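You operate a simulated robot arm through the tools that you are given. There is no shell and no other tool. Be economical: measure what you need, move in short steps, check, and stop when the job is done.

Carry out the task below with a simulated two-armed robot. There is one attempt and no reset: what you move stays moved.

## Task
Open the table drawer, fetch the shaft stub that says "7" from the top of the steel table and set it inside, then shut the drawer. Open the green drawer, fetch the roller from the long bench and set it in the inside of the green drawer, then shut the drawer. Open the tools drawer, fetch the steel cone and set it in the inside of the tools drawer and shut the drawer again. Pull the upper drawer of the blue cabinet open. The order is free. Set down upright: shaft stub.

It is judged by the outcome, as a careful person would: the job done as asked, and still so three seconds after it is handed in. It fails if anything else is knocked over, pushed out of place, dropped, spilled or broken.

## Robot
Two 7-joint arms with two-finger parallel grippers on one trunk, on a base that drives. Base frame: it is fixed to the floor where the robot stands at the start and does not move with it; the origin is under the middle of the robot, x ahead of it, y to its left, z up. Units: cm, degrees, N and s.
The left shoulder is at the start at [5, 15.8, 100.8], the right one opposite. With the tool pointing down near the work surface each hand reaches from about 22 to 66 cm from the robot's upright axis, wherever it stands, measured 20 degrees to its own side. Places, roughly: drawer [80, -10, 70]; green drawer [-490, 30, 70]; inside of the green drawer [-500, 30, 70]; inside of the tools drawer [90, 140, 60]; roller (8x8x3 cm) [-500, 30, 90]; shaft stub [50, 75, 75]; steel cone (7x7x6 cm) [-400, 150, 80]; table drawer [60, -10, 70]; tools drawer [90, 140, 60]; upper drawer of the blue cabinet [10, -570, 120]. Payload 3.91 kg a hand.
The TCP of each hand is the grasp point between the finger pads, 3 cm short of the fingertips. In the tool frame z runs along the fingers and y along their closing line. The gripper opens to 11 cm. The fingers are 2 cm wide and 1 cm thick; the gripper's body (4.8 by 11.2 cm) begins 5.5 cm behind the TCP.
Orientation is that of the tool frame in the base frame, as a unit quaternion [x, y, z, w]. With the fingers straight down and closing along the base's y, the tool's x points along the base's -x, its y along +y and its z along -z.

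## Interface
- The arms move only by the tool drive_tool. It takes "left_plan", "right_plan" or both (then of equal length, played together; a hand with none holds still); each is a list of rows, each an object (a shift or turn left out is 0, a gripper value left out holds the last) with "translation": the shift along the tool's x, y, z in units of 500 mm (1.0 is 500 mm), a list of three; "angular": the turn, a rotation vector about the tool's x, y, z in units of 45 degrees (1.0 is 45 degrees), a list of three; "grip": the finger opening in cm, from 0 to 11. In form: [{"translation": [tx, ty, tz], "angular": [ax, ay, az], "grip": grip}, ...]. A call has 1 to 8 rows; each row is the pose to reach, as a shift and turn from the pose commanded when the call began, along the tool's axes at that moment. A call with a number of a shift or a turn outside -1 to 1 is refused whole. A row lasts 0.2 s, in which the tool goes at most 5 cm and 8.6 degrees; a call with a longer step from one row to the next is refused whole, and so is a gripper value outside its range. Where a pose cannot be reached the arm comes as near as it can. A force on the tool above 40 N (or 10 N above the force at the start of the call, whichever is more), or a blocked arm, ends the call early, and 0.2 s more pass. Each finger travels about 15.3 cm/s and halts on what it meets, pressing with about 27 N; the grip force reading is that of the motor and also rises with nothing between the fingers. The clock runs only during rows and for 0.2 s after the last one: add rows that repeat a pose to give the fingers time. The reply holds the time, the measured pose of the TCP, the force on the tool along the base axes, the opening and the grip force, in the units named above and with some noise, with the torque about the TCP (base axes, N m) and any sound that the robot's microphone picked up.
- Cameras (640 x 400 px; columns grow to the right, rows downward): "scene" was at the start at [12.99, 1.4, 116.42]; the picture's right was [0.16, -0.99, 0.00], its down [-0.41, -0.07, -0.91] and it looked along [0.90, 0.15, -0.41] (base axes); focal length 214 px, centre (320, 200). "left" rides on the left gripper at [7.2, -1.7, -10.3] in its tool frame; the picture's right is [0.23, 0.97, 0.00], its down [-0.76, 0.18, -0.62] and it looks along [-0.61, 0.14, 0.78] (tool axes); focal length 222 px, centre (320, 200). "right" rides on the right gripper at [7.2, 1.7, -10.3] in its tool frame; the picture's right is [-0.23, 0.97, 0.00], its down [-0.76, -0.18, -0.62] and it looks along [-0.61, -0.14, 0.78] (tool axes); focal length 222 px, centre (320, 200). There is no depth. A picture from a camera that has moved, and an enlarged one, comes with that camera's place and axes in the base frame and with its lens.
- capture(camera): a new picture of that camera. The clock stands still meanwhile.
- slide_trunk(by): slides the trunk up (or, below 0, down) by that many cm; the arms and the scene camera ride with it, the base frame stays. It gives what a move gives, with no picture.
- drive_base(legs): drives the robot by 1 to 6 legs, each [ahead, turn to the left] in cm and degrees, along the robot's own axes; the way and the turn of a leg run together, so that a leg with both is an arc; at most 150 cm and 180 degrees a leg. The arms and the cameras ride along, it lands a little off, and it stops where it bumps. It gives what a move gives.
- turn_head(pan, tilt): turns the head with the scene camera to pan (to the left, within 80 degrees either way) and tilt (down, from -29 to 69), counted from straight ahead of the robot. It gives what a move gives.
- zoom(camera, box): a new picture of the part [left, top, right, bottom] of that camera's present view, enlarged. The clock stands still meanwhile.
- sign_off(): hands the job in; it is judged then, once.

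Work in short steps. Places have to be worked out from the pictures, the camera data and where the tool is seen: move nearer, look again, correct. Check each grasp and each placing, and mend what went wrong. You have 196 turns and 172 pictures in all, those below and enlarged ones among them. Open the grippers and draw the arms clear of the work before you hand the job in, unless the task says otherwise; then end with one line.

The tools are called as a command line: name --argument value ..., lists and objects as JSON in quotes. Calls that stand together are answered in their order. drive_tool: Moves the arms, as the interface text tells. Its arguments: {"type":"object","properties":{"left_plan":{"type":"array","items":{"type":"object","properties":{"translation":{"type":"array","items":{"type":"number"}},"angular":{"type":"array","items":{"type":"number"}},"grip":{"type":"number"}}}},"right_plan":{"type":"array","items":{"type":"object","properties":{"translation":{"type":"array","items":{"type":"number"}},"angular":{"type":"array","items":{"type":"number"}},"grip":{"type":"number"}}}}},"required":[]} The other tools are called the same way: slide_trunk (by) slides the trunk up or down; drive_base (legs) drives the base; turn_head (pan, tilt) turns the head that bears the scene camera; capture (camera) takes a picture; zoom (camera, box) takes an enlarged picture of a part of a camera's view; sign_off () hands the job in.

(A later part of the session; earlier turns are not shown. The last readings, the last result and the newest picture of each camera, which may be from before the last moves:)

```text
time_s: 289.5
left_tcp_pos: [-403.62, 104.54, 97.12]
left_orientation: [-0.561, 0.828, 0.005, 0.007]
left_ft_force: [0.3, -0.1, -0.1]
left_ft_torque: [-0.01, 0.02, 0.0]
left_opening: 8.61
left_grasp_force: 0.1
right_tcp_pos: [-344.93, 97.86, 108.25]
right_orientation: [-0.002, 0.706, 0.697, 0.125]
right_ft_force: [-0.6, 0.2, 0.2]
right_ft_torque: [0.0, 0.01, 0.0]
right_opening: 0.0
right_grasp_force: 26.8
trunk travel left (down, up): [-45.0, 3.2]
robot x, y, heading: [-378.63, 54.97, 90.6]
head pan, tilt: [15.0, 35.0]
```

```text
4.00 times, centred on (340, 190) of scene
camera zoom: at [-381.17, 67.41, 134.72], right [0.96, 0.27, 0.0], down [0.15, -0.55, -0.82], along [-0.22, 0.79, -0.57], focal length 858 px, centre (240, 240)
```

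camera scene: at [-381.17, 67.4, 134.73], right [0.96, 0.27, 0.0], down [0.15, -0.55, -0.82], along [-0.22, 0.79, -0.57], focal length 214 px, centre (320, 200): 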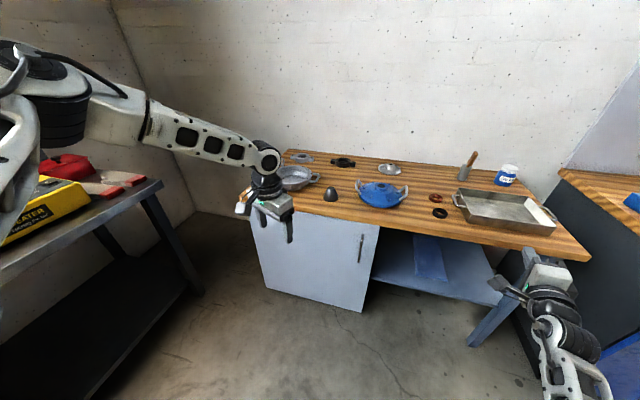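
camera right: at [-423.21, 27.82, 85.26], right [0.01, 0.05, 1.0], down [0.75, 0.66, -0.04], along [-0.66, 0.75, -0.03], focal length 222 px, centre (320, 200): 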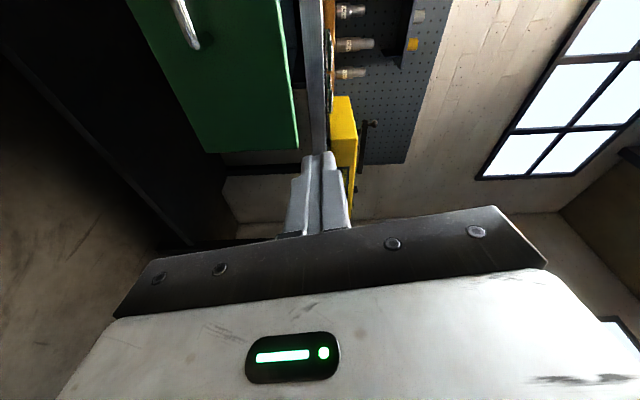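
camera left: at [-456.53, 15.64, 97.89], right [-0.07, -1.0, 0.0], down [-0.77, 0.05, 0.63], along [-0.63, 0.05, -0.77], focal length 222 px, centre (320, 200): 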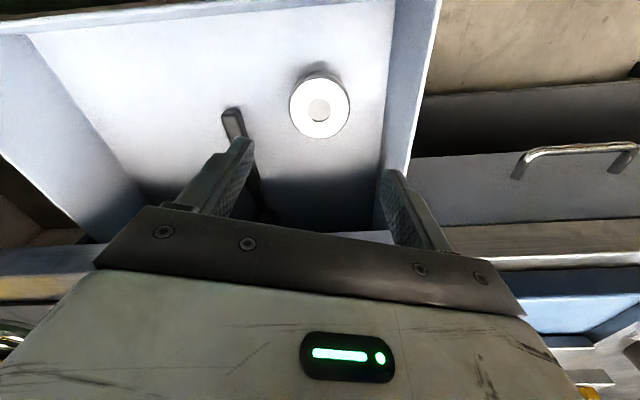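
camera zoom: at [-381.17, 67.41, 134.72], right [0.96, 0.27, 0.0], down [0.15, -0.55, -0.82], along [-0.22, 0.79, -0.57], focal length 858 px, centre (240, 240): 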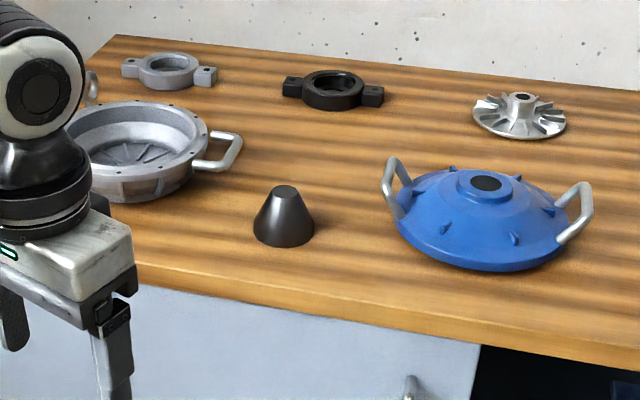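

I turn 3.5° right and drive 38 cm ahead to bring the left hand over the cone.

drive_base --legs '[[0, -3.5], [38, 0]]'

capture --camera "left"

capture --camera "scene"

```text
time_s: 292.4
left_tcp_pos: [-398.48, 144.31, 97.2]
left_orientation: [-0.535, 0.845, 0.005, 0.007]
left_ft_force: [1.0, -0.2, -0.8]
left_ft_torque: [-0.02, 0.02, -0.04]
left_opening: 8.59
left_grasp_force: 0.0
right_tcp_pos: [-340.13, 134.12, 108.2]
right_orientation: [0.021, 0.705, 0.693, 0.148]
right_ft_force: [0.8, 0.1, 0.5]
right_ft_torque: [-0.03, -0.02, 0.0]
right_opening: 0.0
right_grasp_force: 26.8
trunk travel left (down, up): [-45.0, 3.2]
robot x, y, heading: [-376.63, 93.22, 87.1]
head pan, tilt: [15.0, 35.0]
```

```text
65 pictures are left
camera left: at [-400.14, 136.73, 107.4], right [-0.98, 0.21, 0.0], down [0.16, 0.76, 0.63], along [0.14, 0.62, -0.77], focal length 222 px, centre (320, 200)
```

left: 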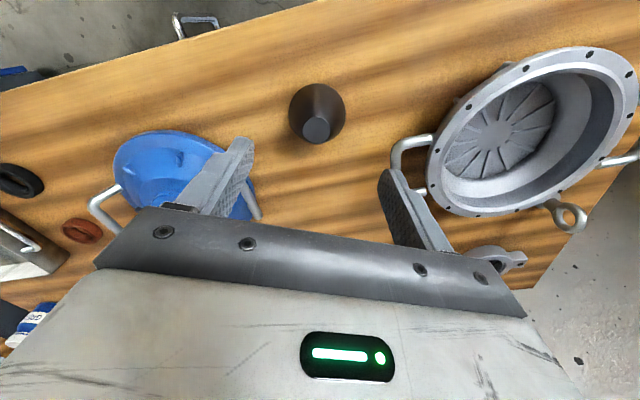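

```text
64 pictures are left
camera scene: at [-378.47, 105.78, 134.72], right [0.98, 0.21, 0.0], down [0.12, -0.56, -0.82], along [-0.17, 0.8, -0.57], focal length 214 px, centre (320, 200)
```

scene: 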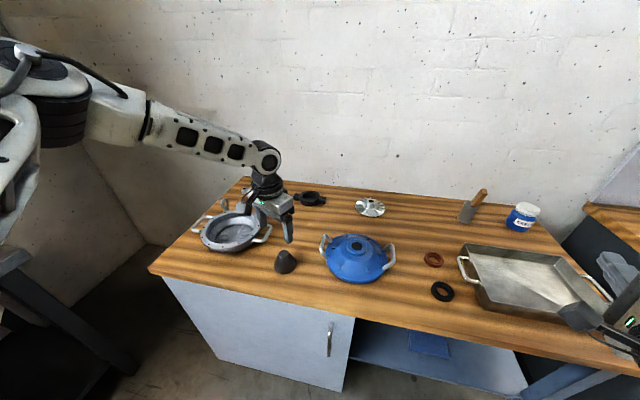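

The cone is at [-397.8, 144.7]; I fine-adjust by under 1 cm, lift the right hand a bit more, and lower the trunk.

drive_tool --left_plan '[{"translation": [-0.013, -0.009, 0]}, {"translation": [-0.013, -0.009, 0]}, {"translation": [-0.013, -0.009, 0]}]' --right_plan '[{"translation": [0, 0.05, -0.04]}, {"translation": [0, 0.1, -0.08]}, {"translation": [0, 0.14, -0.08]}]'

slide_trunk --by -10

capture --camera "left"

```text
time_s: 293.2
left_tcp_pos: [-397.84, 144.58, 97.25]
left_orientation: [-0.535, 0.845, 0.005, 0.006]
left_ft_force: [0.6, 0.2, -0.3]
left_ft_torque: [-0.03, 0.0, -0.04]
left_opening: 8.6
left_grasp_force: 0.0
right_tcp_pos: [-340.39, 134.12, 113.55]
right_orientation: [0.02, 0.706, 0.693, 0.147]
right_ft_force: [-0.8, -0.1, -0.2]
right_ft_torque: [-0.03, 0.01, 0.0]
right_opening: 0.01
right_grasp_force: 26.7
right hand out of reach, approached as far as the arm can: row 1, 2, 3
trunk travel left (down, up): [-45.0, 3.2]
robot x, y, heading: [-376.6, 93.09, 87.2]
head pan, tilt: [15.0, 35.0]
```

```text
time_s: 294.5
left_tcp_pos: [-397.78, 144.49, 87.22]
left_orientation: [-0.535, 0.845, 0.004, 0.007]
left_ft_force: [0.3, -0.5, 0.3]
left_ft_torque: [-0.01, 0.02, -0.02]
left_opening: 8.6
left_grasp_force: 0.0
right_tcp_pos: [-340.44, 134.13, 103.54]
right_orientation: [0.02, 0.705, 0.694, 0.147]
right_ft_force: [0.6, -0.2, -0.7]
right_ft_torque: [-0.04, 0.0, 0.01]
right_opening: 0.0
right_grasp_force: 26.6
trunk travel left (down, up): [-35.0, 13.2]
robot x, y, heading: [-376.49, 93.25, 87.1]
head pan, tilt: [15.0, 35.0]
```

```text
63 pictures are left
camera left: at [-399.43, 137.07, 97.47], right [-0.98, 0.21, 0.0], down [0.16, 0.76, 0.64], along [0.14, 0.62, -0.77], focal length 222 px, centre (320, 200)
```

left: 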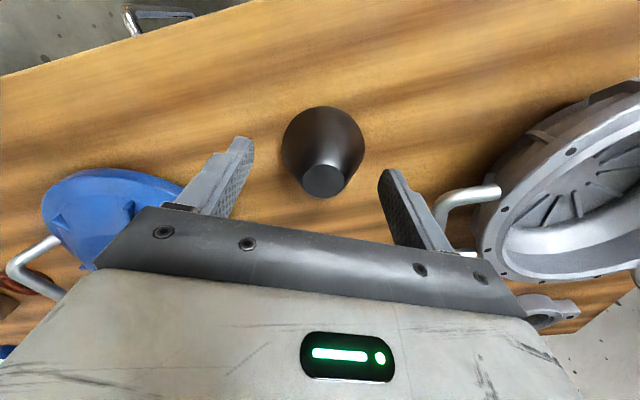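

Aligned. I lower the last 3.3 cm and close.

slide_trunk --by -3.2

drive_tool --left_plan '[{"grip": 7.5}, {"grip": 6}, {"grip": 4}, {"grip": 4}]'

capture --camera "left"

```text
time_s: 295.3
left_tcp_pos: [-397.93, 144.58, 84.04]
left_orientation: [-0.535, 0.845, 0.004, 0.007]
left_ft_force: [0.2, 0.5, 0.2]
left_ft_torque: [0.0, 0.02, 0.0]
left_opening: 8.57
left_grasp_force: 0.1
right_tcp_pos: [-340.44, 134.07, 100.42]
right_orientation: [0.021, 0.706, 0.693, 0.146]
right_ft_force: [-0.6, 0.6, 0.3]
right_ft_torque: [-0.01, 0.0, 0.04]
right_opening: 0.02
right_grasp_force: 27.1
trunk travel left (down, up): [-31.8, 16.4]
robot x, y, heading: [-377.07, 93.29, 87.1]
head pan, tilt: [15.0, 35.0]
```

```text
time_s: 296.3
left_tcp_pos: [-397.81, 144.59, 84.0]
left_orientation: [-0.535, 0.845, 0.004, 0.007]
left_ft_force: [-0.7, 0.1, 3.2]
left_ft_torque: [-0.02, -0.06, 0.03]
left_opening: 6.66
left_grasp_force: 26.9
right_tcp_pos: [-340.4, 134.05, 100.45]
right_orientation: [0.02, 0.705, 0.694, 0.146]
right_ft_force: [-0.5, -0.1, -0.4]
right_ft_torque: [-0.02, 0.0, -0.01]
right_opening: 0.0
right_grasp_force: 27.0
trunk travel left (down, up): [-31.8, 16.4]
robot x, y, heading: [-376.61, 93.33, 87.3]
head pan, tilt: [15.0, 35.0]
```

```text
62 pictures are left
camera left: at [-399.43, 137.07, 94.3], right [-0.98, 0.21, 0.0], down [0.16, 0.76, 0.64], along [0.14, 0.62, -0.77], focal length 222 px, centre (320, 200)
```

left: 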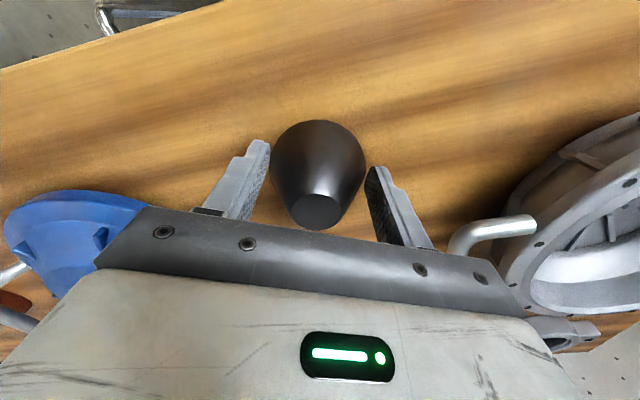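

Gripped at 6.66 cm near the base. I lift slowly and check for slipping.

slide_trunk --by 1.5

capture --camera "left"

zoom --camera "scene" --box '[220, 180, 360, 268]'

```text
time_s: 296.9
left_tcp_pos: [-397.84, 144.56, 85.7]
left_orientation: [-0.535, 0.845, 0.005, 0.007]
left_ft_force: [-1.0, -1.9, 7.0]
left_ft_torque: [-0.3, 0.03, -0.03]
left_opening: 5.21
left_grasp_force: 27.2
right_tcp_pos: [-340.47, 134.21, 101.83]
right_orientation: [0.02, 0.705, 0.693, 0.146]
right_ft_force: [-0.1, 0.3, 0.0]
right_ft_torque: [0.01, -0.01, 0.01]
right_opening: 0.04
right_grasp_force: 27.7
trunk travel left (down, up): [-33.3, 14.9]
robot x, y, heading: [-376.58, 93.27, 87.2]
head pan, tilt: [15.0, 35.0]
```

```text
61 pictures are left
camera left: at [-399.41, 137.03, 95.85], right [-0.98, 0.21, 0.0], down [0.16, 0.76, 0.64], along [0.14, 0.62, -0.77], focal length 222 px, centre (320, 200)
```

left: 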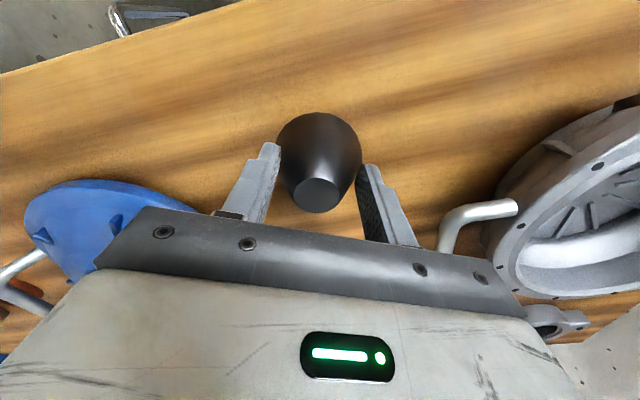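

```text
4.55 times, centred on (290, 224) of scene
camera zoom: at [-378.46, 105.67, 123.05], right [0.98, 0.21, 0.0], down [0.12, -0.56, -0.82], along [-0.17, 0.8, -0.57], focal length 975 px, centre (456, 91)
```

zoom: 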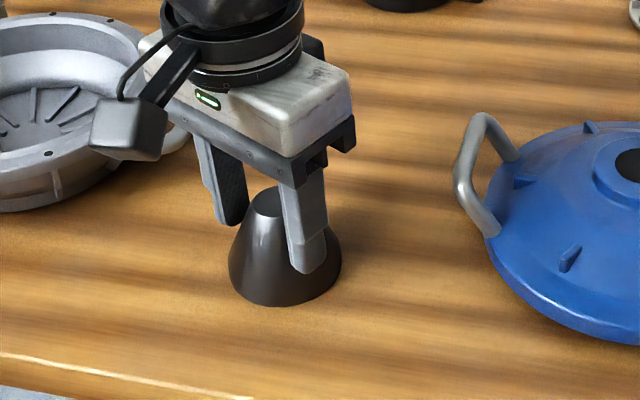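

The fingers slide up the slope: the cone's sides are too steep for a mid-height grip. I'll regrip with the fingertips right down on the bench so the pads meet the base rim.

drive_tool --left_plan '[{"grip": 7}, {"grip": 8.2}, {"grip": 8.2}]'

slide_trunk --by -2.1

slide_trunk --by -0.4

zoom --camera "scene" --box '[220, 160, 360, 248]'

```text
time_s: 297.7
left_tcp_pos: [-397.86, 144.45, 85.53]
left_orientation: [-0.535, 0.845, 0.004, 0.006]
left_ft_force: [-0.3, 0.7, 0.1]
left_ft_torque: [0.01, -0.01, 0.0]
left_opening: 8.22
left_grasp_force: 0.1
right_tcp_pos: [-340.53, 134.1, 101.92]
right_orientation: [0.021, 0.705, 0.693, 0.147]
right_ft_force: [0.3, -0.8, 0.5]
right_ft_torque: [0.0, 0.01, 0.01]
right_opening: 0.0
right_grasp_force: 27.0
trunk travel left (down, up): [-33.3, 14.9]
robot x, y, heading: [-376.72, 93.11, 87.0]
head pan, tilt: [15.0, 35.0]
```

```text
time_s: 298.4
left_tcp_pos: [-397.8, 144.59, 83.39]
left_orientation: [-0.535, 0.845, 0.004, 0.007]
left_ft_force: [0.3, 0.2, -0.4]
left_ft_torque: [-0.01, 0.01, 0.01]
left_opening: 8.18
left_grasp_force: 0.0
right_tcp_pos: [-340.48, 134.09, 99.86]
right_orientation: [0.021, 0.705, 0.694, 0.147]
right_ft_force: [-0.4, -0.9, 0.0]
right_ft_torque: [-0.02, 0.01, 0.03]
right_opening: 0.0
right_grasp_force: 26.9
trunk travel left (down, up): [-31.2, 17.0]
robot x, y, heading: [-376.6, 93.0, 87.1]
head pan, tilt: [15.0, 35.0]
```

```text
time_s: 298.9
left_tcp_pos: [-397.85, 144.52, 82.98]
left_orientation: [-0.535, 0.845, 0.004, 0.006]
left_ft_force: [0.5, -0.8, 1.0]
left_ft_torque: [-0.03, 0.03, 0.05]
left_opening: 8.19
left_grasp_force: 0.0
right_tcp_pos: [-340.47, 134.05, 99.49]
right_orientation: [0.021, 0.705, 0.693, 0.147]
right_ft_force: [0.5, -0.1, 0.0]
right_ft_torque: [0.02, 0.03, 0.0]
right_opening: 0.0
right_grasp_force: 27.6
trunk travel left (down, up): [-30.8, 17.4]
robot x, y, heading: [-376.85, 92.96, 87.2]
head pan, tilt: [15.0, 35.0]
```

```text
4.55 times, centred on (290, 204) of scene
camera zoom: at [-378.47, 105.73, 120.52], right [0.98, 0.21, 0.0], down [0.12, -0.56, -0.82], along [-0.17, 0.8, -0.57], focal length 975 px, centre (456, 182)
```

zoom: 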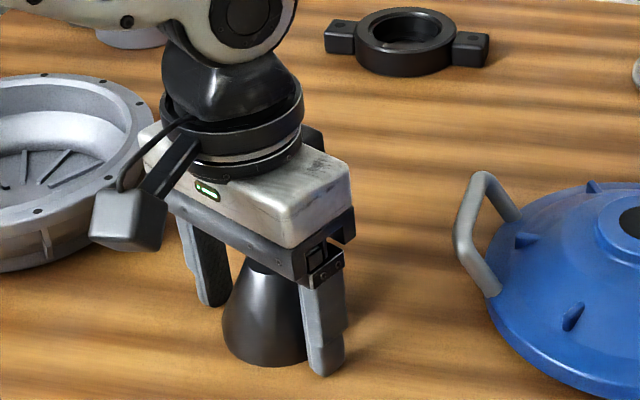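

Not touching yet; a little lower.

slide_trunk --by -0.3

slide_trunk --by -0.3

```text
time_s: 299.4
left_tcp_pos: [-397.68, 144.47, 83.02]
left_orientation: [-0.535, 0.845, 0.007, 0.008]
left_ft_force: [-4.1, -3.5, 20.2]
left_ft_torque: [-0.66, -0.59, -0.29]
left_opening: 8.11
left_grasp_force: 0.0
right_tcp_pos: [-340.48, 133.96, 99.21]
right_orientation: [0.021, 0.704, 0.694, 0.147]
right_ft_force: [0.4, 0.5, 0.1]
right_ft_torque: [0.01, -0.01, -0.01]
right_opening: 0.0
right_grasp_force: 27.3
trunk travel left (down, up): [-30.5, 17.7]
robot x, y, heading: [-376.54, 93.43, 86.9]
head pan, tilt: [15.0, 35.0]
```

```text
time_s: 299.9
left_tcp_pos: [-397.84, 144.67, 82.97]
left_orientation: [-0.535, 0.845, 0.006, 0.009]
left_ft_force: [-5.0, -8.3, 15.1]
left_ft_torque: [-0.67, -0.35, -0.36]
left_opening: 8.16
left_grasp_force: 0.1
right_tcp_pos: [-340.69, 134.02, 98.89]
right_orientation: [0.02, 0.705, 0.694, 0.147]
right_ft_force: [-0.5, -0.6, 0.6]
right_ft_torque: [0.01, -0.02, 0.01]
right_opening: 0.03
right_grasp_force: 26.7
trunk travel left (down, up): [-30.3, 18.0]
robot x, y, heading: [-376.74, 93.28, 87.3]
head pan, tilt: [15.0, 35.0]
stopped: the force on the tool passed its limit at 42 N (the readings are from after the stop); the commanded pose is now the measured one
```

The tips are on the bench. I close and test a small lift.

drive_tool --left_plan '[{"grip": 7.2}, {"grip": 6}, {"grip": 3}, {"grip": 3}]'

slide_trunk --by 1.0

slide_trunk --by 1.0

zoom --camera "scene" --box '[220, 160, 360, 248]'

```text
time_s: 300.9
left_tcp_pos: [-397.64, 144.61, 82.96]
left_orientation: [-0.535, 0.844, 0.007, 0.011]
left_ft_force: [2.7, -4.7, 19.4]
left_ft_torque: [-0.41, -0.61, -0.13]
left_opening: 6.66
left_grasp_force: 26.9
right_tcp_pos: [-340.39, 133.97, 98.82]
right_orientation: [0.022, 0.704, 0.694, 0.146]
right_ft_force: [-1.2, 0.2, -0.6]
right_ft_torque: [0.01, 0.03, -0.01]
right_opening: 0.0
right_grasp_force: 26.9
trunk travel left (down, up): [-30.3, 18.0]
robot x, y, heading: [-376.96, 93.15, 87.0]
head pan, tilt: [15.0, 35.0]
```

```text
time_s: 301.5
left_tcp_pos: [-397.96, 144.62, 83.64]
left_orientation: [-0.536, 0.844, 0.005, 0.009]
left_ft_force: [0.4, 0.8, -2.5]
left_ft_torque: [-0.03, 0.0, 0.02]
left_opening: 6.67
left_grasp_force: 27.7
right_tcp_pos: [-340.61, 134.16, 99.85]
right_orientation: [0.02, 0.705, 0.694, 0.147]
right_ft_force: [0.1, 0.4, -0.6]
right_ft_torque: [-0.01, -0.01, -0.01]
right_opening: 0.0
right_grasp_force: 27.0
trunk travel left (down, up): [-31.3, 17.0]
robot x, y, heading: [-376.62, 93.02, 87.2]
head pan, tilt: [15.0, 35.0]
```

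```text
time_s: 302.1
left_tcp_pos: [-397.97, 144.71, 84.79]
left_orientation: [-0.535, 0.845, 0.006, 0.008]
left_ft_force: [0.3, 0.2, -2.9]
left_ft_torque: [0.0, 0.03, -0.01]
left_opening: 6.69
left_grasp_force: 27.3
right_tcp_pos: [-340.59, 134.13, 100.78]
right_orientation: [0.02, 0.706, 0.693, 0.146]
right_ft_force: [0.0, -0.3, 0.1]
right_ft_torque: [-0.02, 0.0, 0.03]
right_opening: 0.02
right_grasp_force: 27.0
trunk travel left (down, up): [-32.3, 16.0]
robot x, y, heading: [-376.71, 93.57, 87.1]
head pan, tilt: [15.0, 35.0]
```

```text
4.55 times, centred on (290, 204) of scene
camera zoom: at [-378.49, 105.76, 121.99], right [0.98, 0.21, 0.0], down [0.12, -0.56, -0.82], along [-0.17, 0.8, -0.57], focal length 975 px, centre (456, 182)
```

zoom: 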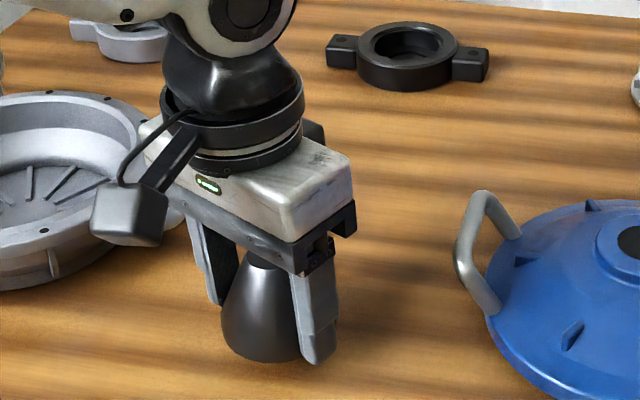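

The cone is lifted and firmly held by its rim. I raise it, back out and drive back across the room towards the blue tools cabinet.

slide_trunk --by 12

drive_base --legs '[[-48, 0], [0, -87], [150, 0], [140, 0]]'

turn_head --pan 25 --tilt 20

capture --camera "scene"

capture --camera "left"

```text
time_s: 303.6
left_tcp_pos: [-397.74, 144.73, 96.82]
left_orientation: [-0.536, 0.844, 0.006, 0.009]
left_ft_force: [-0.3, -0.3, -2.9]
left_ft_torque: [-0.05, 0.0, 0.02]
left_opening: 6.69
left_grasp_force: 26.9
right_tcp_pos: [-340.49, 134.24, 112.8]
right_orientation: [0.02, 0.705, 0.693, 0.147]
right_ft_force: [0.3, 0.7, -0.2]
right_ft_torque: [0.05, 0.05, 0.0]
right_opening: 0.0
right_grasp_force: 27.3
trunk travel left (down, up): [-44.3, 4.0]
robot x, y, heading: [-376.78, 93.53, 87.4]
head pan, tilt: [15.0, 35.0]
```

```text
time_s: 323.7
left_tcp_pos: [-39.04, 64.45, 96.89]
left_orientation: [0.206, 0.978, -0.003, 0.01]
left_ft_force: [0.3, -0.4, -3.1]
left_ft_torque: [0.02, 0.02, 0.03]
left_opening: 6.7
left_grasp_force: 26.8
right_tcp_pos: [-48.11, 6.85, 112.94]
right_orientation: [0.507, 0.491, 0.395, 0.588]
right_ft_force: [0.1, -0.2, 0.5]
right_ft_torque: [0.01, 0.04, -0.02]
right_opening: 0.0
right_grasp_force: 27.0
trunk travel left (down, up): [-44.3, 4.0]
robot x, y, heading: [-90.22, 41.77, -1.4]
head pan, tilt: [15.0, 35.0]
```

```text
time_s: 324.5
left_tcp_pos: [-38.96, 64.55, 96.8]
left_orientation: [0.206, 0.979, -0.002, 0.01]
left_ft_force: [-0.2, -0.3, -3.5]
left_ft_torque: [0.02, 0.02, -0.04]
left_opening: 6.69
left_grasp_force: 26.7
right_tcp_pos: [-48.06, 6.93, 112.81]
right_orientation: [0.507, 0.491, 0.394, 0.589]
right_ft_force: [-0.7, 0.2, -0.5]
right_ft_torque: [0.01, 0.02, -0.02]
right_opening: 0.02
right_grasp_force: 26.6
trunk travel left (down, up): [-44.3, 4.0]
robot x, y, heading: [-89.96, 42.22, -1.5]
head pan, tilt: [25.0, 20.0]
```

```text
57 pictures are left
camera scene: at [-77.49, 45.55, 136.37], right [0.4, -0.92, 0.0], down [-0.31, -0.14, -0.94], along [0.86, 0.38, -0.34], focal length 214 px, centre (320, 200)
```

scene: 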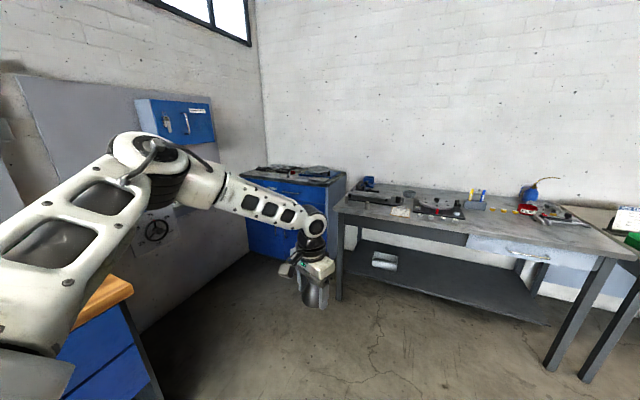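

```text
56 pictures are left
camera left: at [-46.48, 65.85, 106.99], right [0.18, 0.98, -0.01], down [0.76, -0.14, 0.64], along [0.63, -0.12, -0.77], focal length 222 px, centre (320, 200)
```

left: 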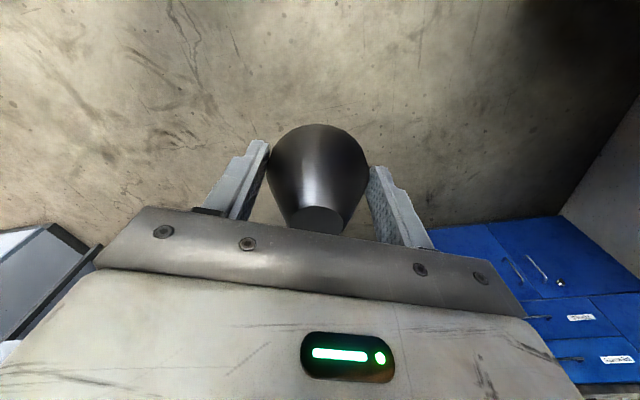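

I look at the blue cabinet to read its labels and find the space around it.

zoom --camera "scene" --box '[200, 140, 400, 265]'

zoom --camera "left" --box '[400, 200, 640, 400]'

```text
3.20 times, centred on (300, 202) of scene
camera zoom: at [-77.49, 45.55, 136.37], right [0.4, -0.92, 0.0], down [-0.31, -0.14, -0.94], along [0.86, 0.38, -0.34], focal length 686 px, centre (384, 192)
```

zoom: 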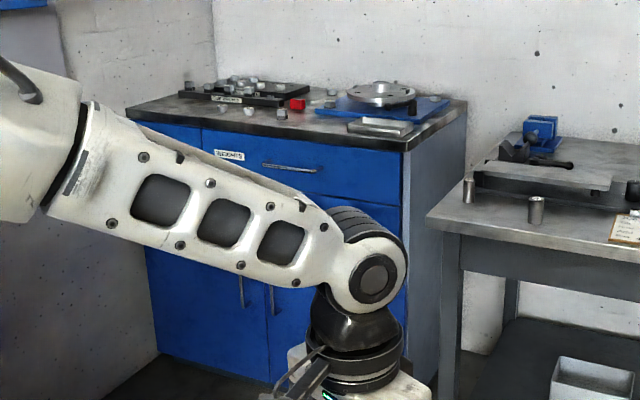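

```text
2.00 times, centred on (520, 300) of left
camera zoom: at [-46.48, 65.85, 106.99], right [0.18, 0.98, -0.01], down [0.76, -0.14, 0.64], along [0.63, -0.12, -0.77], focal length 444 px, centre (-80, 0)
```

zoom: 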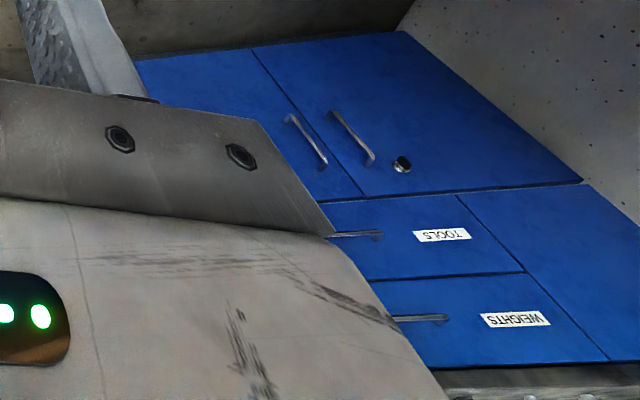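

"WEIGHTS" is the top drawer and "TOOLS" the one below, with its handle near [75, 143, 62]. The wall at y≈190 leaves no room for the right hand there, so I'll set the cone down temporarily on the free front part of the steel table and open the drawer with the left hand.

drive_base --legs '[[0, -88.5], [70, 0], [0, 90], [80, 0]]'

turn_head --pan 15 --tilt 40

capture --camera "scene"

```text
time_s: 339.8
left_tcp_pos: [40.87, -6.29, 96.78]
left_orientation: [0.202, 0.979, -0.002, 0.01]
left_ft_force: [0.7, 0.5, -3.3]
left_ft_torque: [-0.02, 0.02, 0.03]
left_opening: 6.66
left_grasp_force: 26.7
right_tcp_pos: [32.14, -64.04, 112.89]
right_orientation: [0.504, 0.493, 0.396, 0.588]
right_ft_force: [0.6, -0.4, -1.2]
right_ft_torque: [0.0, -0.02, 0.0]
right_opening: 0.02
right_grasp_force: 26.7
trunk travel left (down, up): [-44.3, 4.0]
robot x, y, heading: [-9.93, -28.97, -1.1]
head pan, tilt: [25.0, 20.0]
```

```text
time_s: 340.6
left_tcp_pos: [40.8, -6.28, 96.88]
left_orientation: [0.203, 0.979, -0.002, 0.01]
left_ft_force: [0.4, -0.6, -3.3]
left_ft_torque: [0.02, 0.03, -0.02]
left_opening: 6.67
left_grasp_force: 27.0
right_tcp_pos: [32.08, -64.02, 112.89]
right_orientation: [0.505, 0.494, 0.396, 0.586]
right_ft_force: [-0.3, 0.0, -0.7]
right_ft_torque: [0.0, 0.0, 0.0]
right_opening: 0.03
right_grasp_force: 27.3
trunk travel left (down, up): [-44.3, 4.0]
robot x, y, heading: [-10.18, -28.96, -0.7]
head pan, tilt: [15.0, 40.0]
```

```text
53 pictures are left
camera scene: at [2.17, -27.24, 133.24], right [0.24, -0.97, 0.0], down [-0.62, -0.16, -0.77], along [0.74, 0.19, -0.64], focal length 214 px, centre (320, 200)
```

scene: 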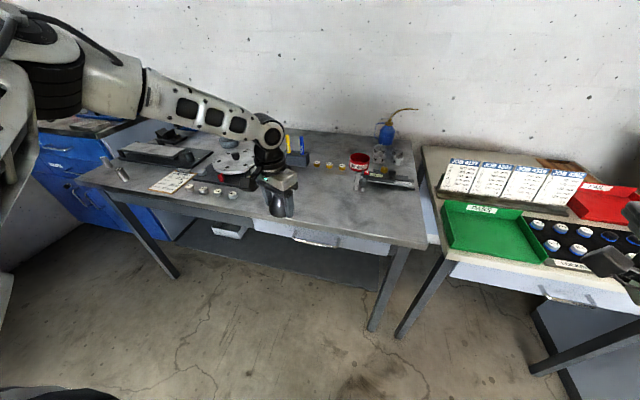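

The table front is free there. I drive 17 cm ahead and lower the cone onto the table.

drive_base --legs '[[17, 0]]'

slide_trunk --by -11

slide_trunk --by -0.6

slide_trunk --by -0.4

```text
time_s: 342.1
left_tcp_pos: [57.73, -6.42, 96.85]
left_orientation: [0.202, 0.979, -0.001, 0.01]
left_ft_force: [0.8, -0.3, -3.1]
left_ft_torque: [0.0, 0.06, 0.0]
left_opening: 6.69
left_grasp_force: 26.3
right_tcp_pos: [49.21, -64.15, 112.79]
right_orientation: [0.505, 0.494, 0.397, 0.586]
right_ft_force: [0.2, -0.4, -0.5]
right_ft_torque: [0.0, 0.01, 0.02]
right_opening: 0.0
right_grasp_force: 26.8
trunk travel left (down, up): [-44.3, 4.0]
robot x, y, heading: [7.17, -29.29, -0.8]
head pan, tilt: [15.0, 40.0]
```

```text
time_s: 343.5
left_tcp_pos: [57.59, -6.45, 85.78]
left_orientation: [0.202, 0.979, -0.003, 0.011]
left_ft_force: [0.6, 0.0, -2.4]
left_ft_torque: [-0.01, 0.0, 0.01]
left_opening: 6.68
left_grasp_force: 26.7
right_tcp_pos: [49.13, -64.15, 101.92]
right_orientation: [0.504, 0.493, 0.397, 0.587]
right_ft_force: [0.4, -0.2, -0.4]
right_ft_torque: [-0.01, -0.02, -0.01]
right_opening: 0.0
right_grasp_force: 26.8
trunk travel left (down, up): [-33.3, 15.0]
robot x, y, heading: [7.13, -29.12, -0.8]
head pan, tilt: [15.0, 40.0]
```

```text
time_s: 344.1
left_tcp_pos: [57.67, -6.58, 85.25]
left_orientation: [0.202, 0.979, -0.002, 0.011]
left_ft_force: [-0.2, 0.1, -2.9]
left_ft_torque: [0.01, 0.01, -0.02]
left_opening: 6.66
left_grasp_force: 27.3
right_tcp_pos: [49.12, -64.25, 101.24]
right_orientation: [0.505, 0.493, 0.397, 0.587]
right_ft_force: [0.4, -0.2, -0.4]
right_ft_torque: [0.01, 0.0, -0.01]
right_opening: 0.0
right_grasp_force: 27.0
trunk travel left (down, up): [-32.7, 15.6]
robot x, y, heading: [7.0, -29.52, -0.9]
head pan, tilt: [15.0, 40.0]
```

```text
time_s: 344.6
left_tcp_pos: [57.71, -6.48, 85.04]
left_orientation: [0.2, 0.98, -0.002, 0.013]
left_ft_force: [-2.5, 3.0, 12.6]
left_ft_torque: [-0.21, -0.14, 0.01]
left_opening: 6.66
left_grasp_force: 26.6
right_tcp_pos: [49.02, -64.25, 100.84]
right_orientation: [0.504, 0.493, 0.398, 0.587]
right_ft_force: [-0.4, 0.2, 0.5]
right_ft_torque: [0.02, 0.0, 0.0]
right_opening: 0.0
right_grasp_force: 26.9
trunk travel left (down, up): [-32.3, 16.0]
robot x, y, heading: [7.0, -29.68, -1.1]
head pan, tilt: [15.0, 40.0]
```

The cone stands on the table. I release it, raise and back away, and verify.

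drive_tool --left_plan '[{"grip": 8}, {"grip": 9}, {"grip": 9}]'

slide_trunk --by 14

drive_base --legs '[[-60, 0]]'

zoom --camera "scene" --box '[160, 110, 440, 285]'

```text
time_s: 345.4
left_tcp_pos: [57.65, -6.63, 84.94]
left_orientation: [0.201, 0.979, -0.002, 0.011]
left_ft_force: [-0.4, 1.5, 21.7]
left_ft_torque: [-0.02, 0.25, 0.26]
left_opening: 9.1
left_grasp_force: 1.2
right_tcp_pos: [49.02, -64.27, 100.92]
right_orientation: [0.504, 0.493, 0.398, 0.588]
right_ft_force: [0.1, -0.1, -0.2]
right_ft_torque: [0.04, 0.0, -0.01]
right_opening: 0.01
right_grasp_force: 27.3
trunk travel left (down, up): [-32.3, 16.0]
robot x, y, heading: [6.92, -29.51, -1.1]
head pan, tilt: [15.0, 40.0]
```

```text
time_s: 347.1
left_tcp_pos: [57.71, -6.51, 98.77]
left_orientation: [0.201, 0.979, -0.003, 0.011]
left_ft_force: [0.0, -0.3, 0.7]
left_ft_torque: [0.0, 0.0, 0.01]
left_opening: 8.99
left_grasp_force: 0.0
right_tcp_pos: [49.16, -64.16, 114.84]
right_orientation: [0.504, 0.493, 0.398, 0.587]
right_ft_force: [0.1, 0.5, -1.3]
right_ft_torque: [-0.02, 0.0, 0.0]
right_opening: 0.01
right_grasp_force: 27.0
trunk travel left (down, up): [-46.3, 2.0]
robot x, y, heading: [7.14, -29.75, -1.0]
head pan, tilt: [15.0, 40.0]
```

```text
time_s: 350.4
left_tcp_pos: [-1.83, -5.55, 98.84]
left_orientation: [0.201, 0.98, -0.002, 0.01]
left_ft_force: [-0.1, 0.4, -0.8]
left_ft_torque: [0.0, -0.03, -0.02]
left_opening: 9.0
left_grasp_force: 0.1
right_tcp_pos: [-10.48, -63.18, 114.91]
right_orientation: [0.504, 0.494, 0.398, 0.587]
right_ft_force: [0.3, -0.1, -0.2]
right_ft_torque: [-0.03, 0.01, 0.0]
right_opening: 0.0
right_grasp_force: 27.0
trunk travel left (down, up): [-46.3, 2.0]
robot x, y, heading: [-52.54, -28.33, -0.9]
head pan, tilt: [15.0, 40.0]
```

```text
2.29 times, centred on (300, 198) of scene
camera zoom: at [-40.5, -26.62, 135.25], right [0.25, -0.97, 0.0], down [-0.62, -0.16, -0.77], along [0.74, 0.19, -0.64], focal length 490 px, centre (366, 206)
```

zoom: 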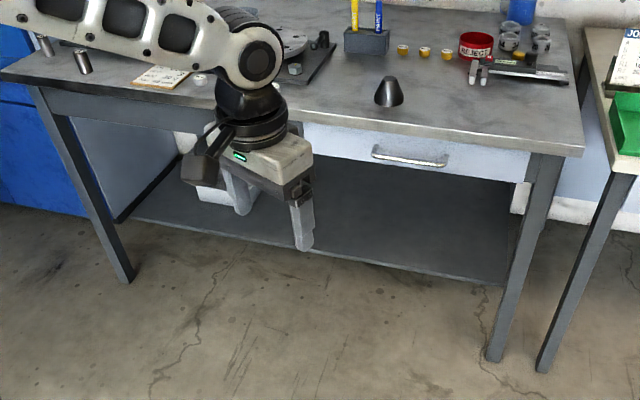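

The cone stands safely on the table. Now I rotate the left hand to point forward with vertical closing, in two calls.

drive_tool --left_plan '[{"angular": [0.0788, -0.1195, -0.1196], "grip": 6}, {"angular": [0.1575, -0.239, -0.2393]}, {"angular": [0.2363, -0.3585, -0.3589]}, {"angular": [0.315, -0.478, -0.4785]}, {"angular": [0.394, -0.5975, -0.598]}, {"angular": [0.4725, -0.717, -0.7178]}, {"angular": [0.551, -0.8365, -0.8374]}, {"angular": [0.63, -0.956, -0.957]}]'

drive_tool --left_plan '[{"angular": [0.0788, -0.1195, -0.1196]}, {"angular": [0.1575, -0.239, -0.2393]}, {"angular": [0.2363, -0.3585, -0.3589]}, {"angular": [0.315, -0.478, -0.4785]}, {"angular": [0.394, -0.5975, -0.598]}, {"angular": [0.4725, -0.717, -0.7178]}, {"angular": [0.551, -0.8365, -0.8374]}, {"angular": [0.63, -0.956, -0.957]}]'

```text
time_s: 352.2
left_tcp_pos: [-2.02, -5.58, 98.8]
left_orientation: [-0.179, 0.883, -0.305, 0.308]
left_ft_force: [0.6, -0.2, -0.1]
left_ft_torque: [0.0, -0.02, 0.01]
left_opening: 5.99
left_grasp_force: 0.0
right_tcp_pos: [-10.31, -63.27, 114.81]
right_orientation: [0.504, 0.494, 0.398, 0.587]
right_ft_force: [-0.7, 0.1, -0.1]
right_ft_torque: [0.01, -0.03, -0.04]
right_opening: 0.0
right_grasp_force: 27.0
trunk travel left (down, up): [-46.3, 2.0]
robot x, y, heading: [-52.64, -28.5, -0.9]
head pan, tilt: [15.0, 40.0]
```

```text
time_s: 354.2
left_tcp_pos: [-1.82, -1.18, 99.62]
left_orientation: [-0.418, 0.563, -0.447, 0.556]
left_ft_force: [0.4, 0.7, 0.1]
left_ft_torque: [0.0, 0.01, -0.02]
left_opening: 6.01
left_grasp_force: 0.1
left hand out of reach, approached as far as the arm can: row 2, 3, 4, 5, 6
right_tcp_pos: [-10.38, -63.16, 114.83]
right_orientation: [0.504, 0.494, 0.397, 0.587]
right_ft_force: [-0.4, 0.6, -0.5]
right_ft_torque: [0.02, 0.0, 0.03]
right_opening: 0.01
right_grasp_force: 27.2
trunk travel left (down, up): [-46.3, 2.0]
robot x, y, heading: [-52.53, -28.67, -0.9]
head pan, tilt: [15.0, 40.0]
stopped in row 8 (left hand): the arm was blocked; the commanded pose is now the measured one
```

The hand points forward with a slight roll. I extend it a bit forward and outward and correct the roll.

drive_tool --left_plan '[{"translation": [-0.03, 0.03, 0.05]}, {"translation": [-0.05, 0.05, 0.11]}, {"translation": [-0.05, 0.07, 0.17], "angular": [0, 0, -0.1]}, {"translation": [-0.05, 0.07, 0.2], "angular": [0, 0, -0.21]}, {"translation": [-0.05, 0.07, 0.2], "angular": [0, 0, -0.322]}, {"translation": [-0.05, 0.07, 0.2], "angular": [0, 0, -0.322]}]'

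```text
time_s: 355.6
left_tcp_pos: [8.44, 1.87, 96.98]
left_orientation: [0.487, -0.506, 0.513, -0.494]
left_ft_force: [-0.4, 0.5, -0.7]
left_ft_torque: [0.0, 0.02, 0.01]
left_opening: 6.01
left_grasp_force: 0.1
right_tcp_pos: [-10.37, -63.29, 114.86]
right_orientation: [0.504, 0.494, 0.398, 0.586]
right_ft_force: [0.9, -0.2, 0.1]
right_ft_torque: [-0.01, 0.0, -0.02]
right_opening: 0.0
right_grasp_force: 26.4
trunk travel left (down, up): [-46.3, 2.0]
robot x, y, heading: [-52.84, -28.63, -0.7]
head pan, tilt: [15.0, 40.0]
```

The left hand is in the mirrored forward pose. I drive (reversing along y) to stand in front of the tools drawer, avoiding the wall and the wooden bench.

drive_base --legs '[[33, 0.7], [0, -90], [-142, 0], [0, 90]]'

slide_trunk --by -32

capture --camera "left"

capture --camera "scene"

```text
time_s: 372.1
left_tcp_pos: [39.06, 144.92, 96.95]
left_orientation: [0.49, -0.503, 0.511, -0.496]
left_ft_force: [-0.1, 0.4, -0.8]
left_ft_torque: [-0.02, 0.02, 0.0]
left_opening: 6.02
left_grasp_force: 0.1
right_tcp_pos: [20.89, 79.65, 114.82]
right_orientation: [0.502, 0.496, 0.4, 0.585]
right_ft_force: [0.1, 0.1, 0.4]
right_ft_torque: [0.0, 0.02, -0.05]
right_opening: 0.02
right_grasp_force: 27.2
trunk travel left (down, up): [-46.3, 2.0]
robot x, y, heading: [-21.47, 113.82, -0.2]
head pan, tilt: [15.0, 40.0]
```

```text
time_s: 375.0
left_tcp_pos: [39.09, 144.91, 67.37]
left_orientation: [0.488, -0.502, 0.513, -0.497]
left_ft_force: [0.0, -0.3, 1.3]
left_ft_torque: [0.01, 0.1, -0.01]
left_opening: 5.99
left_grasp_force: 0.0
right_tcp_pos: [26.28, 77.28, 73.86]
right_orientation: [0.585, 0.543, 0.36, 0.483]
right_ft_force: [0.2, 0.7, 0.5]
right_ft_torque: [0.02, 0.02, -0.01]
right_opening: 0.0
right_grasp_force: 26.6
trunk travel left (down, up): [-16.1, 32.1]
robot x, y, heading: [-21.53, 114.29, -0.3]
head pan, tilt: [15.0, 40.0]
stopped: the arm was blocked; the commanded pose is now the measured one
```

```text
51 pictures are left
camera left: at [28.57, 137.91, 68.94], right [0.01, -0.23, -0.97], down [-0.6, 0.78, -0.19], along [0.8, 0.58, -0.13], focal length 222 px, centre (320, 200)
```

left: 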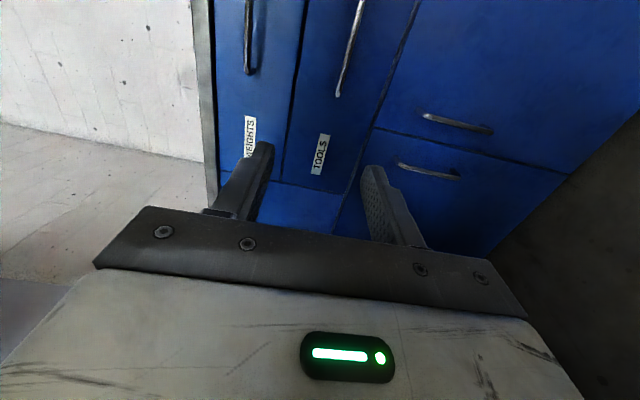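

```text
50 pictures are left
camera scene: at [-9.56, 116.13, 105.56], right [0.25, -0.97, 0.0], down [-0.62, -0.16, -0.77], along [0.74, 0.19, -0.64], focal length 214 px, centre (320, 200)
```

scene: 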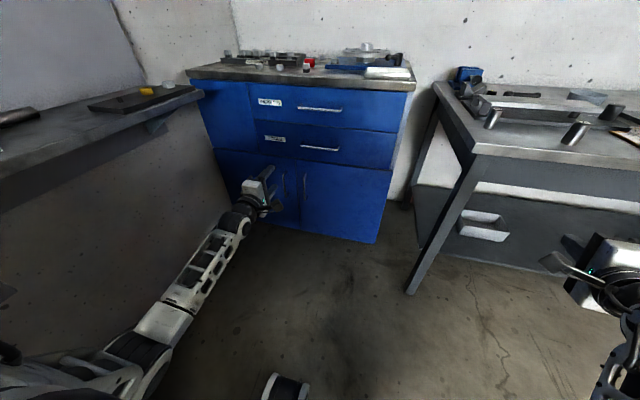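

The TOOLS handle triangulates to x 69.8, z 65, y 128–145. The trunk stopped because the right arm got blocked low, so I lift the right hand clear first.

drive_tool --right_plan '[{"translation": [0, 0.08, 0]}, {"translation": [0, 0.16, 0]}, {"translation": [0, 0.24, 0]}, {"translation": [0, 0.32, 0]}, {"translation": [0, 0.4, 0]}, {"translation": [0, 0.4, 0]}]'

turn_head --pan -40 --tilt 45

capture --camera "scene"

```text
time_s: 375.7
left_tcp_pos: [39.12, 145.05, 67.87]
left_orientation: [0.488, -0.504, 0.511, -0.497]
left_ft_force: [-0.1, -0.8, 0.3]
left_ft_torque: [0.0, -0.03, -0.01]
left_opening: 6.01
left_grasp_force: 0.1
right_tcp_pos: [18.41, 67.41, 68.95]
right_orientation: [0.565, 0.659, 0.142, 0.475]
right_ft_force: [-0.1, 1.0, 0.0]
right_ft_torque: [0.02, 0.02, -0.01]
right_opening: 0.06
right_grasp_force: 27.3
right hand out of reach, approached as far as the arm can: row 1, 2, 3
trunk travel left (down, up): [-16.1, 32.1]
robot x, y, heading: [-21.52, 113.9, -0.4]
head pan, tilt: [15.0, 40.0]
stopped in row 3 (right hand): the arm was blocked; the commanded pose is now the measured one
```

```text
time_s: 376.9
left_tcp_pos: [39.14, 144.93, 68.16]
left_orientation: [0.488, -0.504, 0.511, -0.496]
left_ft_force: [0.1, -0.7, -0.1]
left_ft_torque: [0.0, 0.02, 0.0]
left_opening: 5.99
left_grasp_force: 0.0
right_tcp_pos: [18.4, 67.49, 69.12]
right_orientation: [0.566, 0.659, 0.143, 0.474]
right_ft_force: [0.1, 0.2, 0.4]
right_ft_torque: [0.0, 0.02, -0.01]
right_opening: 0.0
right_grasp_force: 27.1
trunk travel left (down, up): [-16.1, 32.1]
robot x, y, heading: [-21.63, 113.91, -0.3]
head pan, tilt: [-40.0, 45.0]
```

```text
49 pictures are left
camera scene: at [-11.5, 108.71, 105.64], right [-0.65, -0.76, 0.0], down [-0.54, 0.46, -0.71], along [0.54, -0.46, -0.71], focal length 214 px, centre (320, 200)
```

scene: 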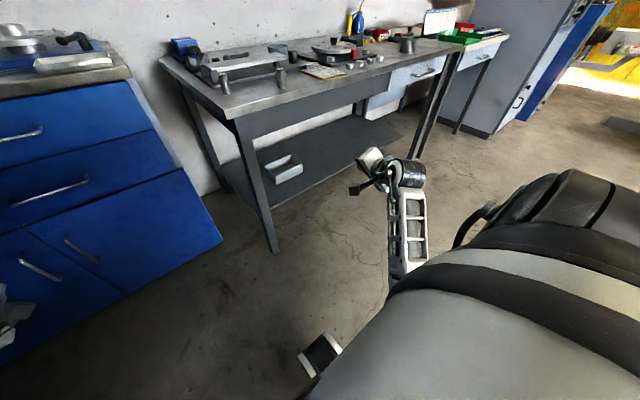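

The left hand only needs 3 cm lower, so I leave the trunk. I move the left hand to the bar height and y≈140, then drive nearer.

drive_tool --left_plan '[{"translation": [0.03, 0.03, 0.05]}, {"translation": [0.06, 0.06, 0.1]}, {"translation": [0.1, 0.064, 0.1]}, {"translation": [0.1, 0.064, 0.1]}]'

drive_base --legs '[[12, 0.3]]'

capture --camera "left"

```text
time_s: 377.9
left_tcp_pos: [43.92, 139.83, 65.04]
left_orientation: [0.489, -0.504, 0.51, -0.497]
left_ft_force: [-0.5, -0.3, 0.2]
left_ft_torque: [-0.02, -0.03, -0.01]
left_opening: 6.02
left_grasp_force: 0.0
right_tcp_pos: [18.35, 67.53, 69.12]
right_orientation: [0.566, 0.659, 0.144, 0.474]
right_ft_force: [-0.1, -0.2, -0.9]
right_ft_torque: [0.01, 0.0, 0.01]
right_opening: 0.0
right_grasp_force: 27.0
trunk travel left (down, up): [-16.1, 32.1]
robot x, y, heading: [-21.59, 113.81, -0.3]
head pan, tilt: [-40.0, 45.0]
```

```text
time_s: 379.2
left_tcp_pos: [55.78, 140.3, 65.07]
left_orientation: [0.491, -0.502, 0.51, -0.498]
left_ft_force: [1.1, 0.1, -0.4]
left_ft_torque: [0.01, 0.0, 0.03]
left_opening: 5.99
left_grasp_force: 0.0
right_tcp_pos: [30.64, 67.77, 69.01]
right_orientation: [0.565, 0.66, 0.146, 0.473]
right_ft_force: [0.6, -0.8, -0.5]
right_ft_torque: [-0.04, -0.01, -0.02]
right_opening: 0.0
right_grasp_force: 27.3
trunk travel left (down, up): [-16.1, 32.1]
robot x, y, heading: [-9.83, 114.09, 0.3]
head pan, tilt: [-40.0, 45.0]
```

```text
48 pictures are left
camera left: at [45.32, 133.13, 66.66], right [0.01, -0.23, -0.97], down [-0.6, 0.78, -0.19], along [0.8, 0.59, -0.13], focal length 222 px, centre (320, 200)
```

left: 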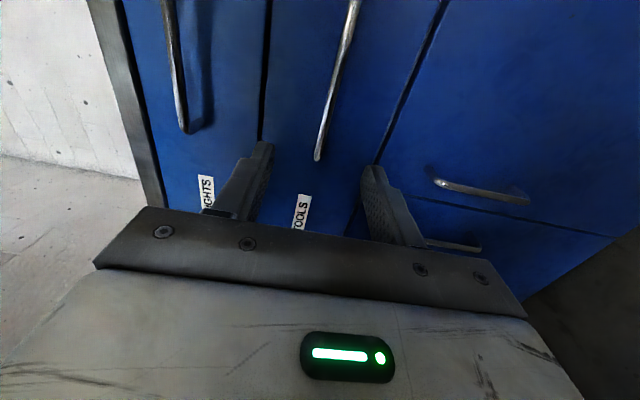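

The bar (x≈71, z 64.4) is between the fingers. I advance 12.7 cm and grip.

drive_tool --left_plan '[{"translation": [0, 0.014, 0.08]}, {"translation": [0, 0.014, 0.16]}, {"translation": [0, 0.014, 0.22]}, {"translation": [0, 0.014, 0.254]}, {"translation": [0, 0.014, 0.254]}, {"translation": [0, 0.014, 0.254], "grip": 0}, {"translation": [0, 0.014, 0.254], "grip": 0}, {"translation": [0, 0.014, 0.254], "grip": 0}]'

capture --camera "left"

```text
time_s: 381.0
left_tcp_pos: [65.73, 139.75, 65.69]
left_orientation: [0.49, -0.502, 0.509, -0.499]
left_ft_force: [0.0, -0.1, -0.1]
left_ft_torque: [0.03, 0.03, 0.01]
left_opening: 0.0
left_grasp_force: 27.4
left hand out of reach, approached as far as the arm can: row 3, 4, 5, 6, 7, 8
right_tcp_pos: [30.9, 67.89, 68.26]
right_orientation: [0.57, 0.663, 0.148, 0.462]
right_ft_force: [0.7, -0.3, 1.4]
right_ft_torque: [0.02, -0.02, 0.01]
right_opening: 0.02
right_grasp_force: 26.9
trunk travel left (down, up): [-16.1, 32.1]
robot x, y, heading: [-9.65, 114.19, 0.0]
head pan, tilt: [-40.0, 45.0]
```

```text
47 pictures are left
camera left: at [55.25, 132.65, 67.24], right [0.01, -0.23, -0.97], down [-0.6, 0.78, -0.19], along [0.8, 0.59, -0.13], focal length 222 px, centre (320, 200)
```

left: 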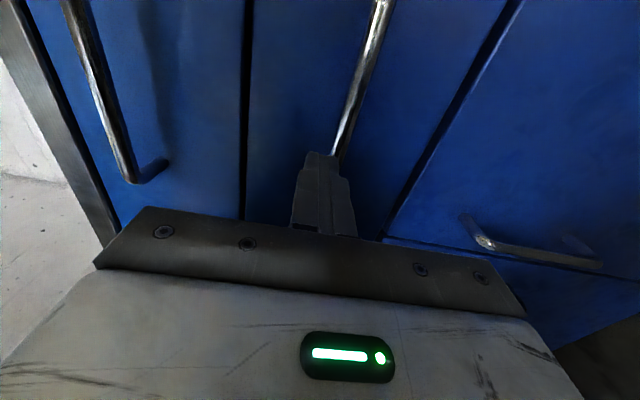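

The arm reached its limit just short of the bar. I open, lower 1 cm, and drive the base 3.3 cm forward before closing.

drive_tool --left_plan '[{"translation": [0, 0.0, -0.08], "grip": 6}, {"translation": [0, 0.024, -0.08], "grip": 6}, {"translation": [0, 0.024, -0.04], "grip": 6}, {"translation": [0, 0.024, -0.04], "grip": 6}]'

drive_base --legs '[[5, 0]]'

drive_tool --left_plan '[{"grip": 0}, {"grip": 0}, {"grip": 0}]'

capture --camera "left"

```text
time_s: 382.0
left_tcp_pos: [63.92, 139.74, 64.67]
left_orientation: [0.491, -0.502, 0.509, -0.499]
left_ft_force: [0.1, 0.5, 0.3]
left_ft_torque: [-0.01, 0.0, 0.02]
left_opening: 5.99
left_grasp_force: 0.1
right_tcp_pos: [30.92, 67.86, 68.24]
right_orientation: [0.571, 0.663, 0.149, 0.46]
right_ft_force: [-0.6, -0.4, 0.4]
right_ft_torque: [0.01, -0.04, -0.01]
right_opening: 0.01
right_grasp_force: 27.1
trunk travel left (down, up): [-16.1, 32.1]
robot x, y, heading: [-9.54, 113.99, 0.0]
head pan, tilt: [-40.0, 45.0]
```

```text
time_s: 382.9
left_tcp_pos: [68.75, 139.71, 64.68]
left_orientation: [0.491, -0.502, 0.51, -0.498]
left_ft_force: [0.2, -0.2, 0.4]
left_ft_torque: [0.03, 0.01, -0.02]
left_opening: 5.99
left_grasp_force: 0.0
right_tcp_pos: [35.88, 67.84, 68.22]
right_orientation: [0.571, 0.663, 0.15, 0.46]
right_ft_force: [-1.0, 0.0, -0.5]
right_ft_torque: [0.0, -0.01, 0.01]
right_opening: 0.0
right_grasp_force: 26.8
trunk travel left (down, up): [-16.1, 32.1]
robot x, y, heading: [-4.4, 114.03, 0.4]
head pan, tilt: [-40.0, 45.0]
```

```text
time_s: 383.7
left_tcp_pos: [68.75, 139.85, 64.56]
left_orientation: [0.491, -0.502, 0.509, -0.497]
left_ft_force: [1.1, 0.4, -2.3]
left_ft_torque: [-0.02, 0.17, 0.06]
left_opening: 1.19
left_grasp_force: 45.3
right_tcp_pos: [36.17, 67.79, 67.14]
right_orientation: [0.578, 0.665, 0.151, 0.448]
right_ft_force: [0.1, -0.2, 0.9]
right_ft_torque: [0.0, -0.01, 0.02]
right_opening: 0.02
right_grasp_force: 27.4
trunk travel left (down, up): [-16.1, 32.1]
robot x, y, heading: [-4.84, 114.04, 0.2]
head pan, tilt: [-40.0, 45.0]
```

```text
46 pictures are left
camera left: at [58.29, 132.73, 66.01], right [0.01, -0.23, -0.97], down [-0.6, 0.78, -0.19], along [0.8, 0.59, -0.13], focal length 222 px, centre (320, 200)
```

left: 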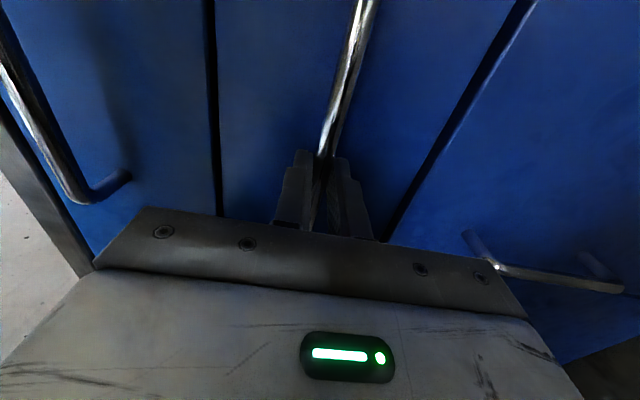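

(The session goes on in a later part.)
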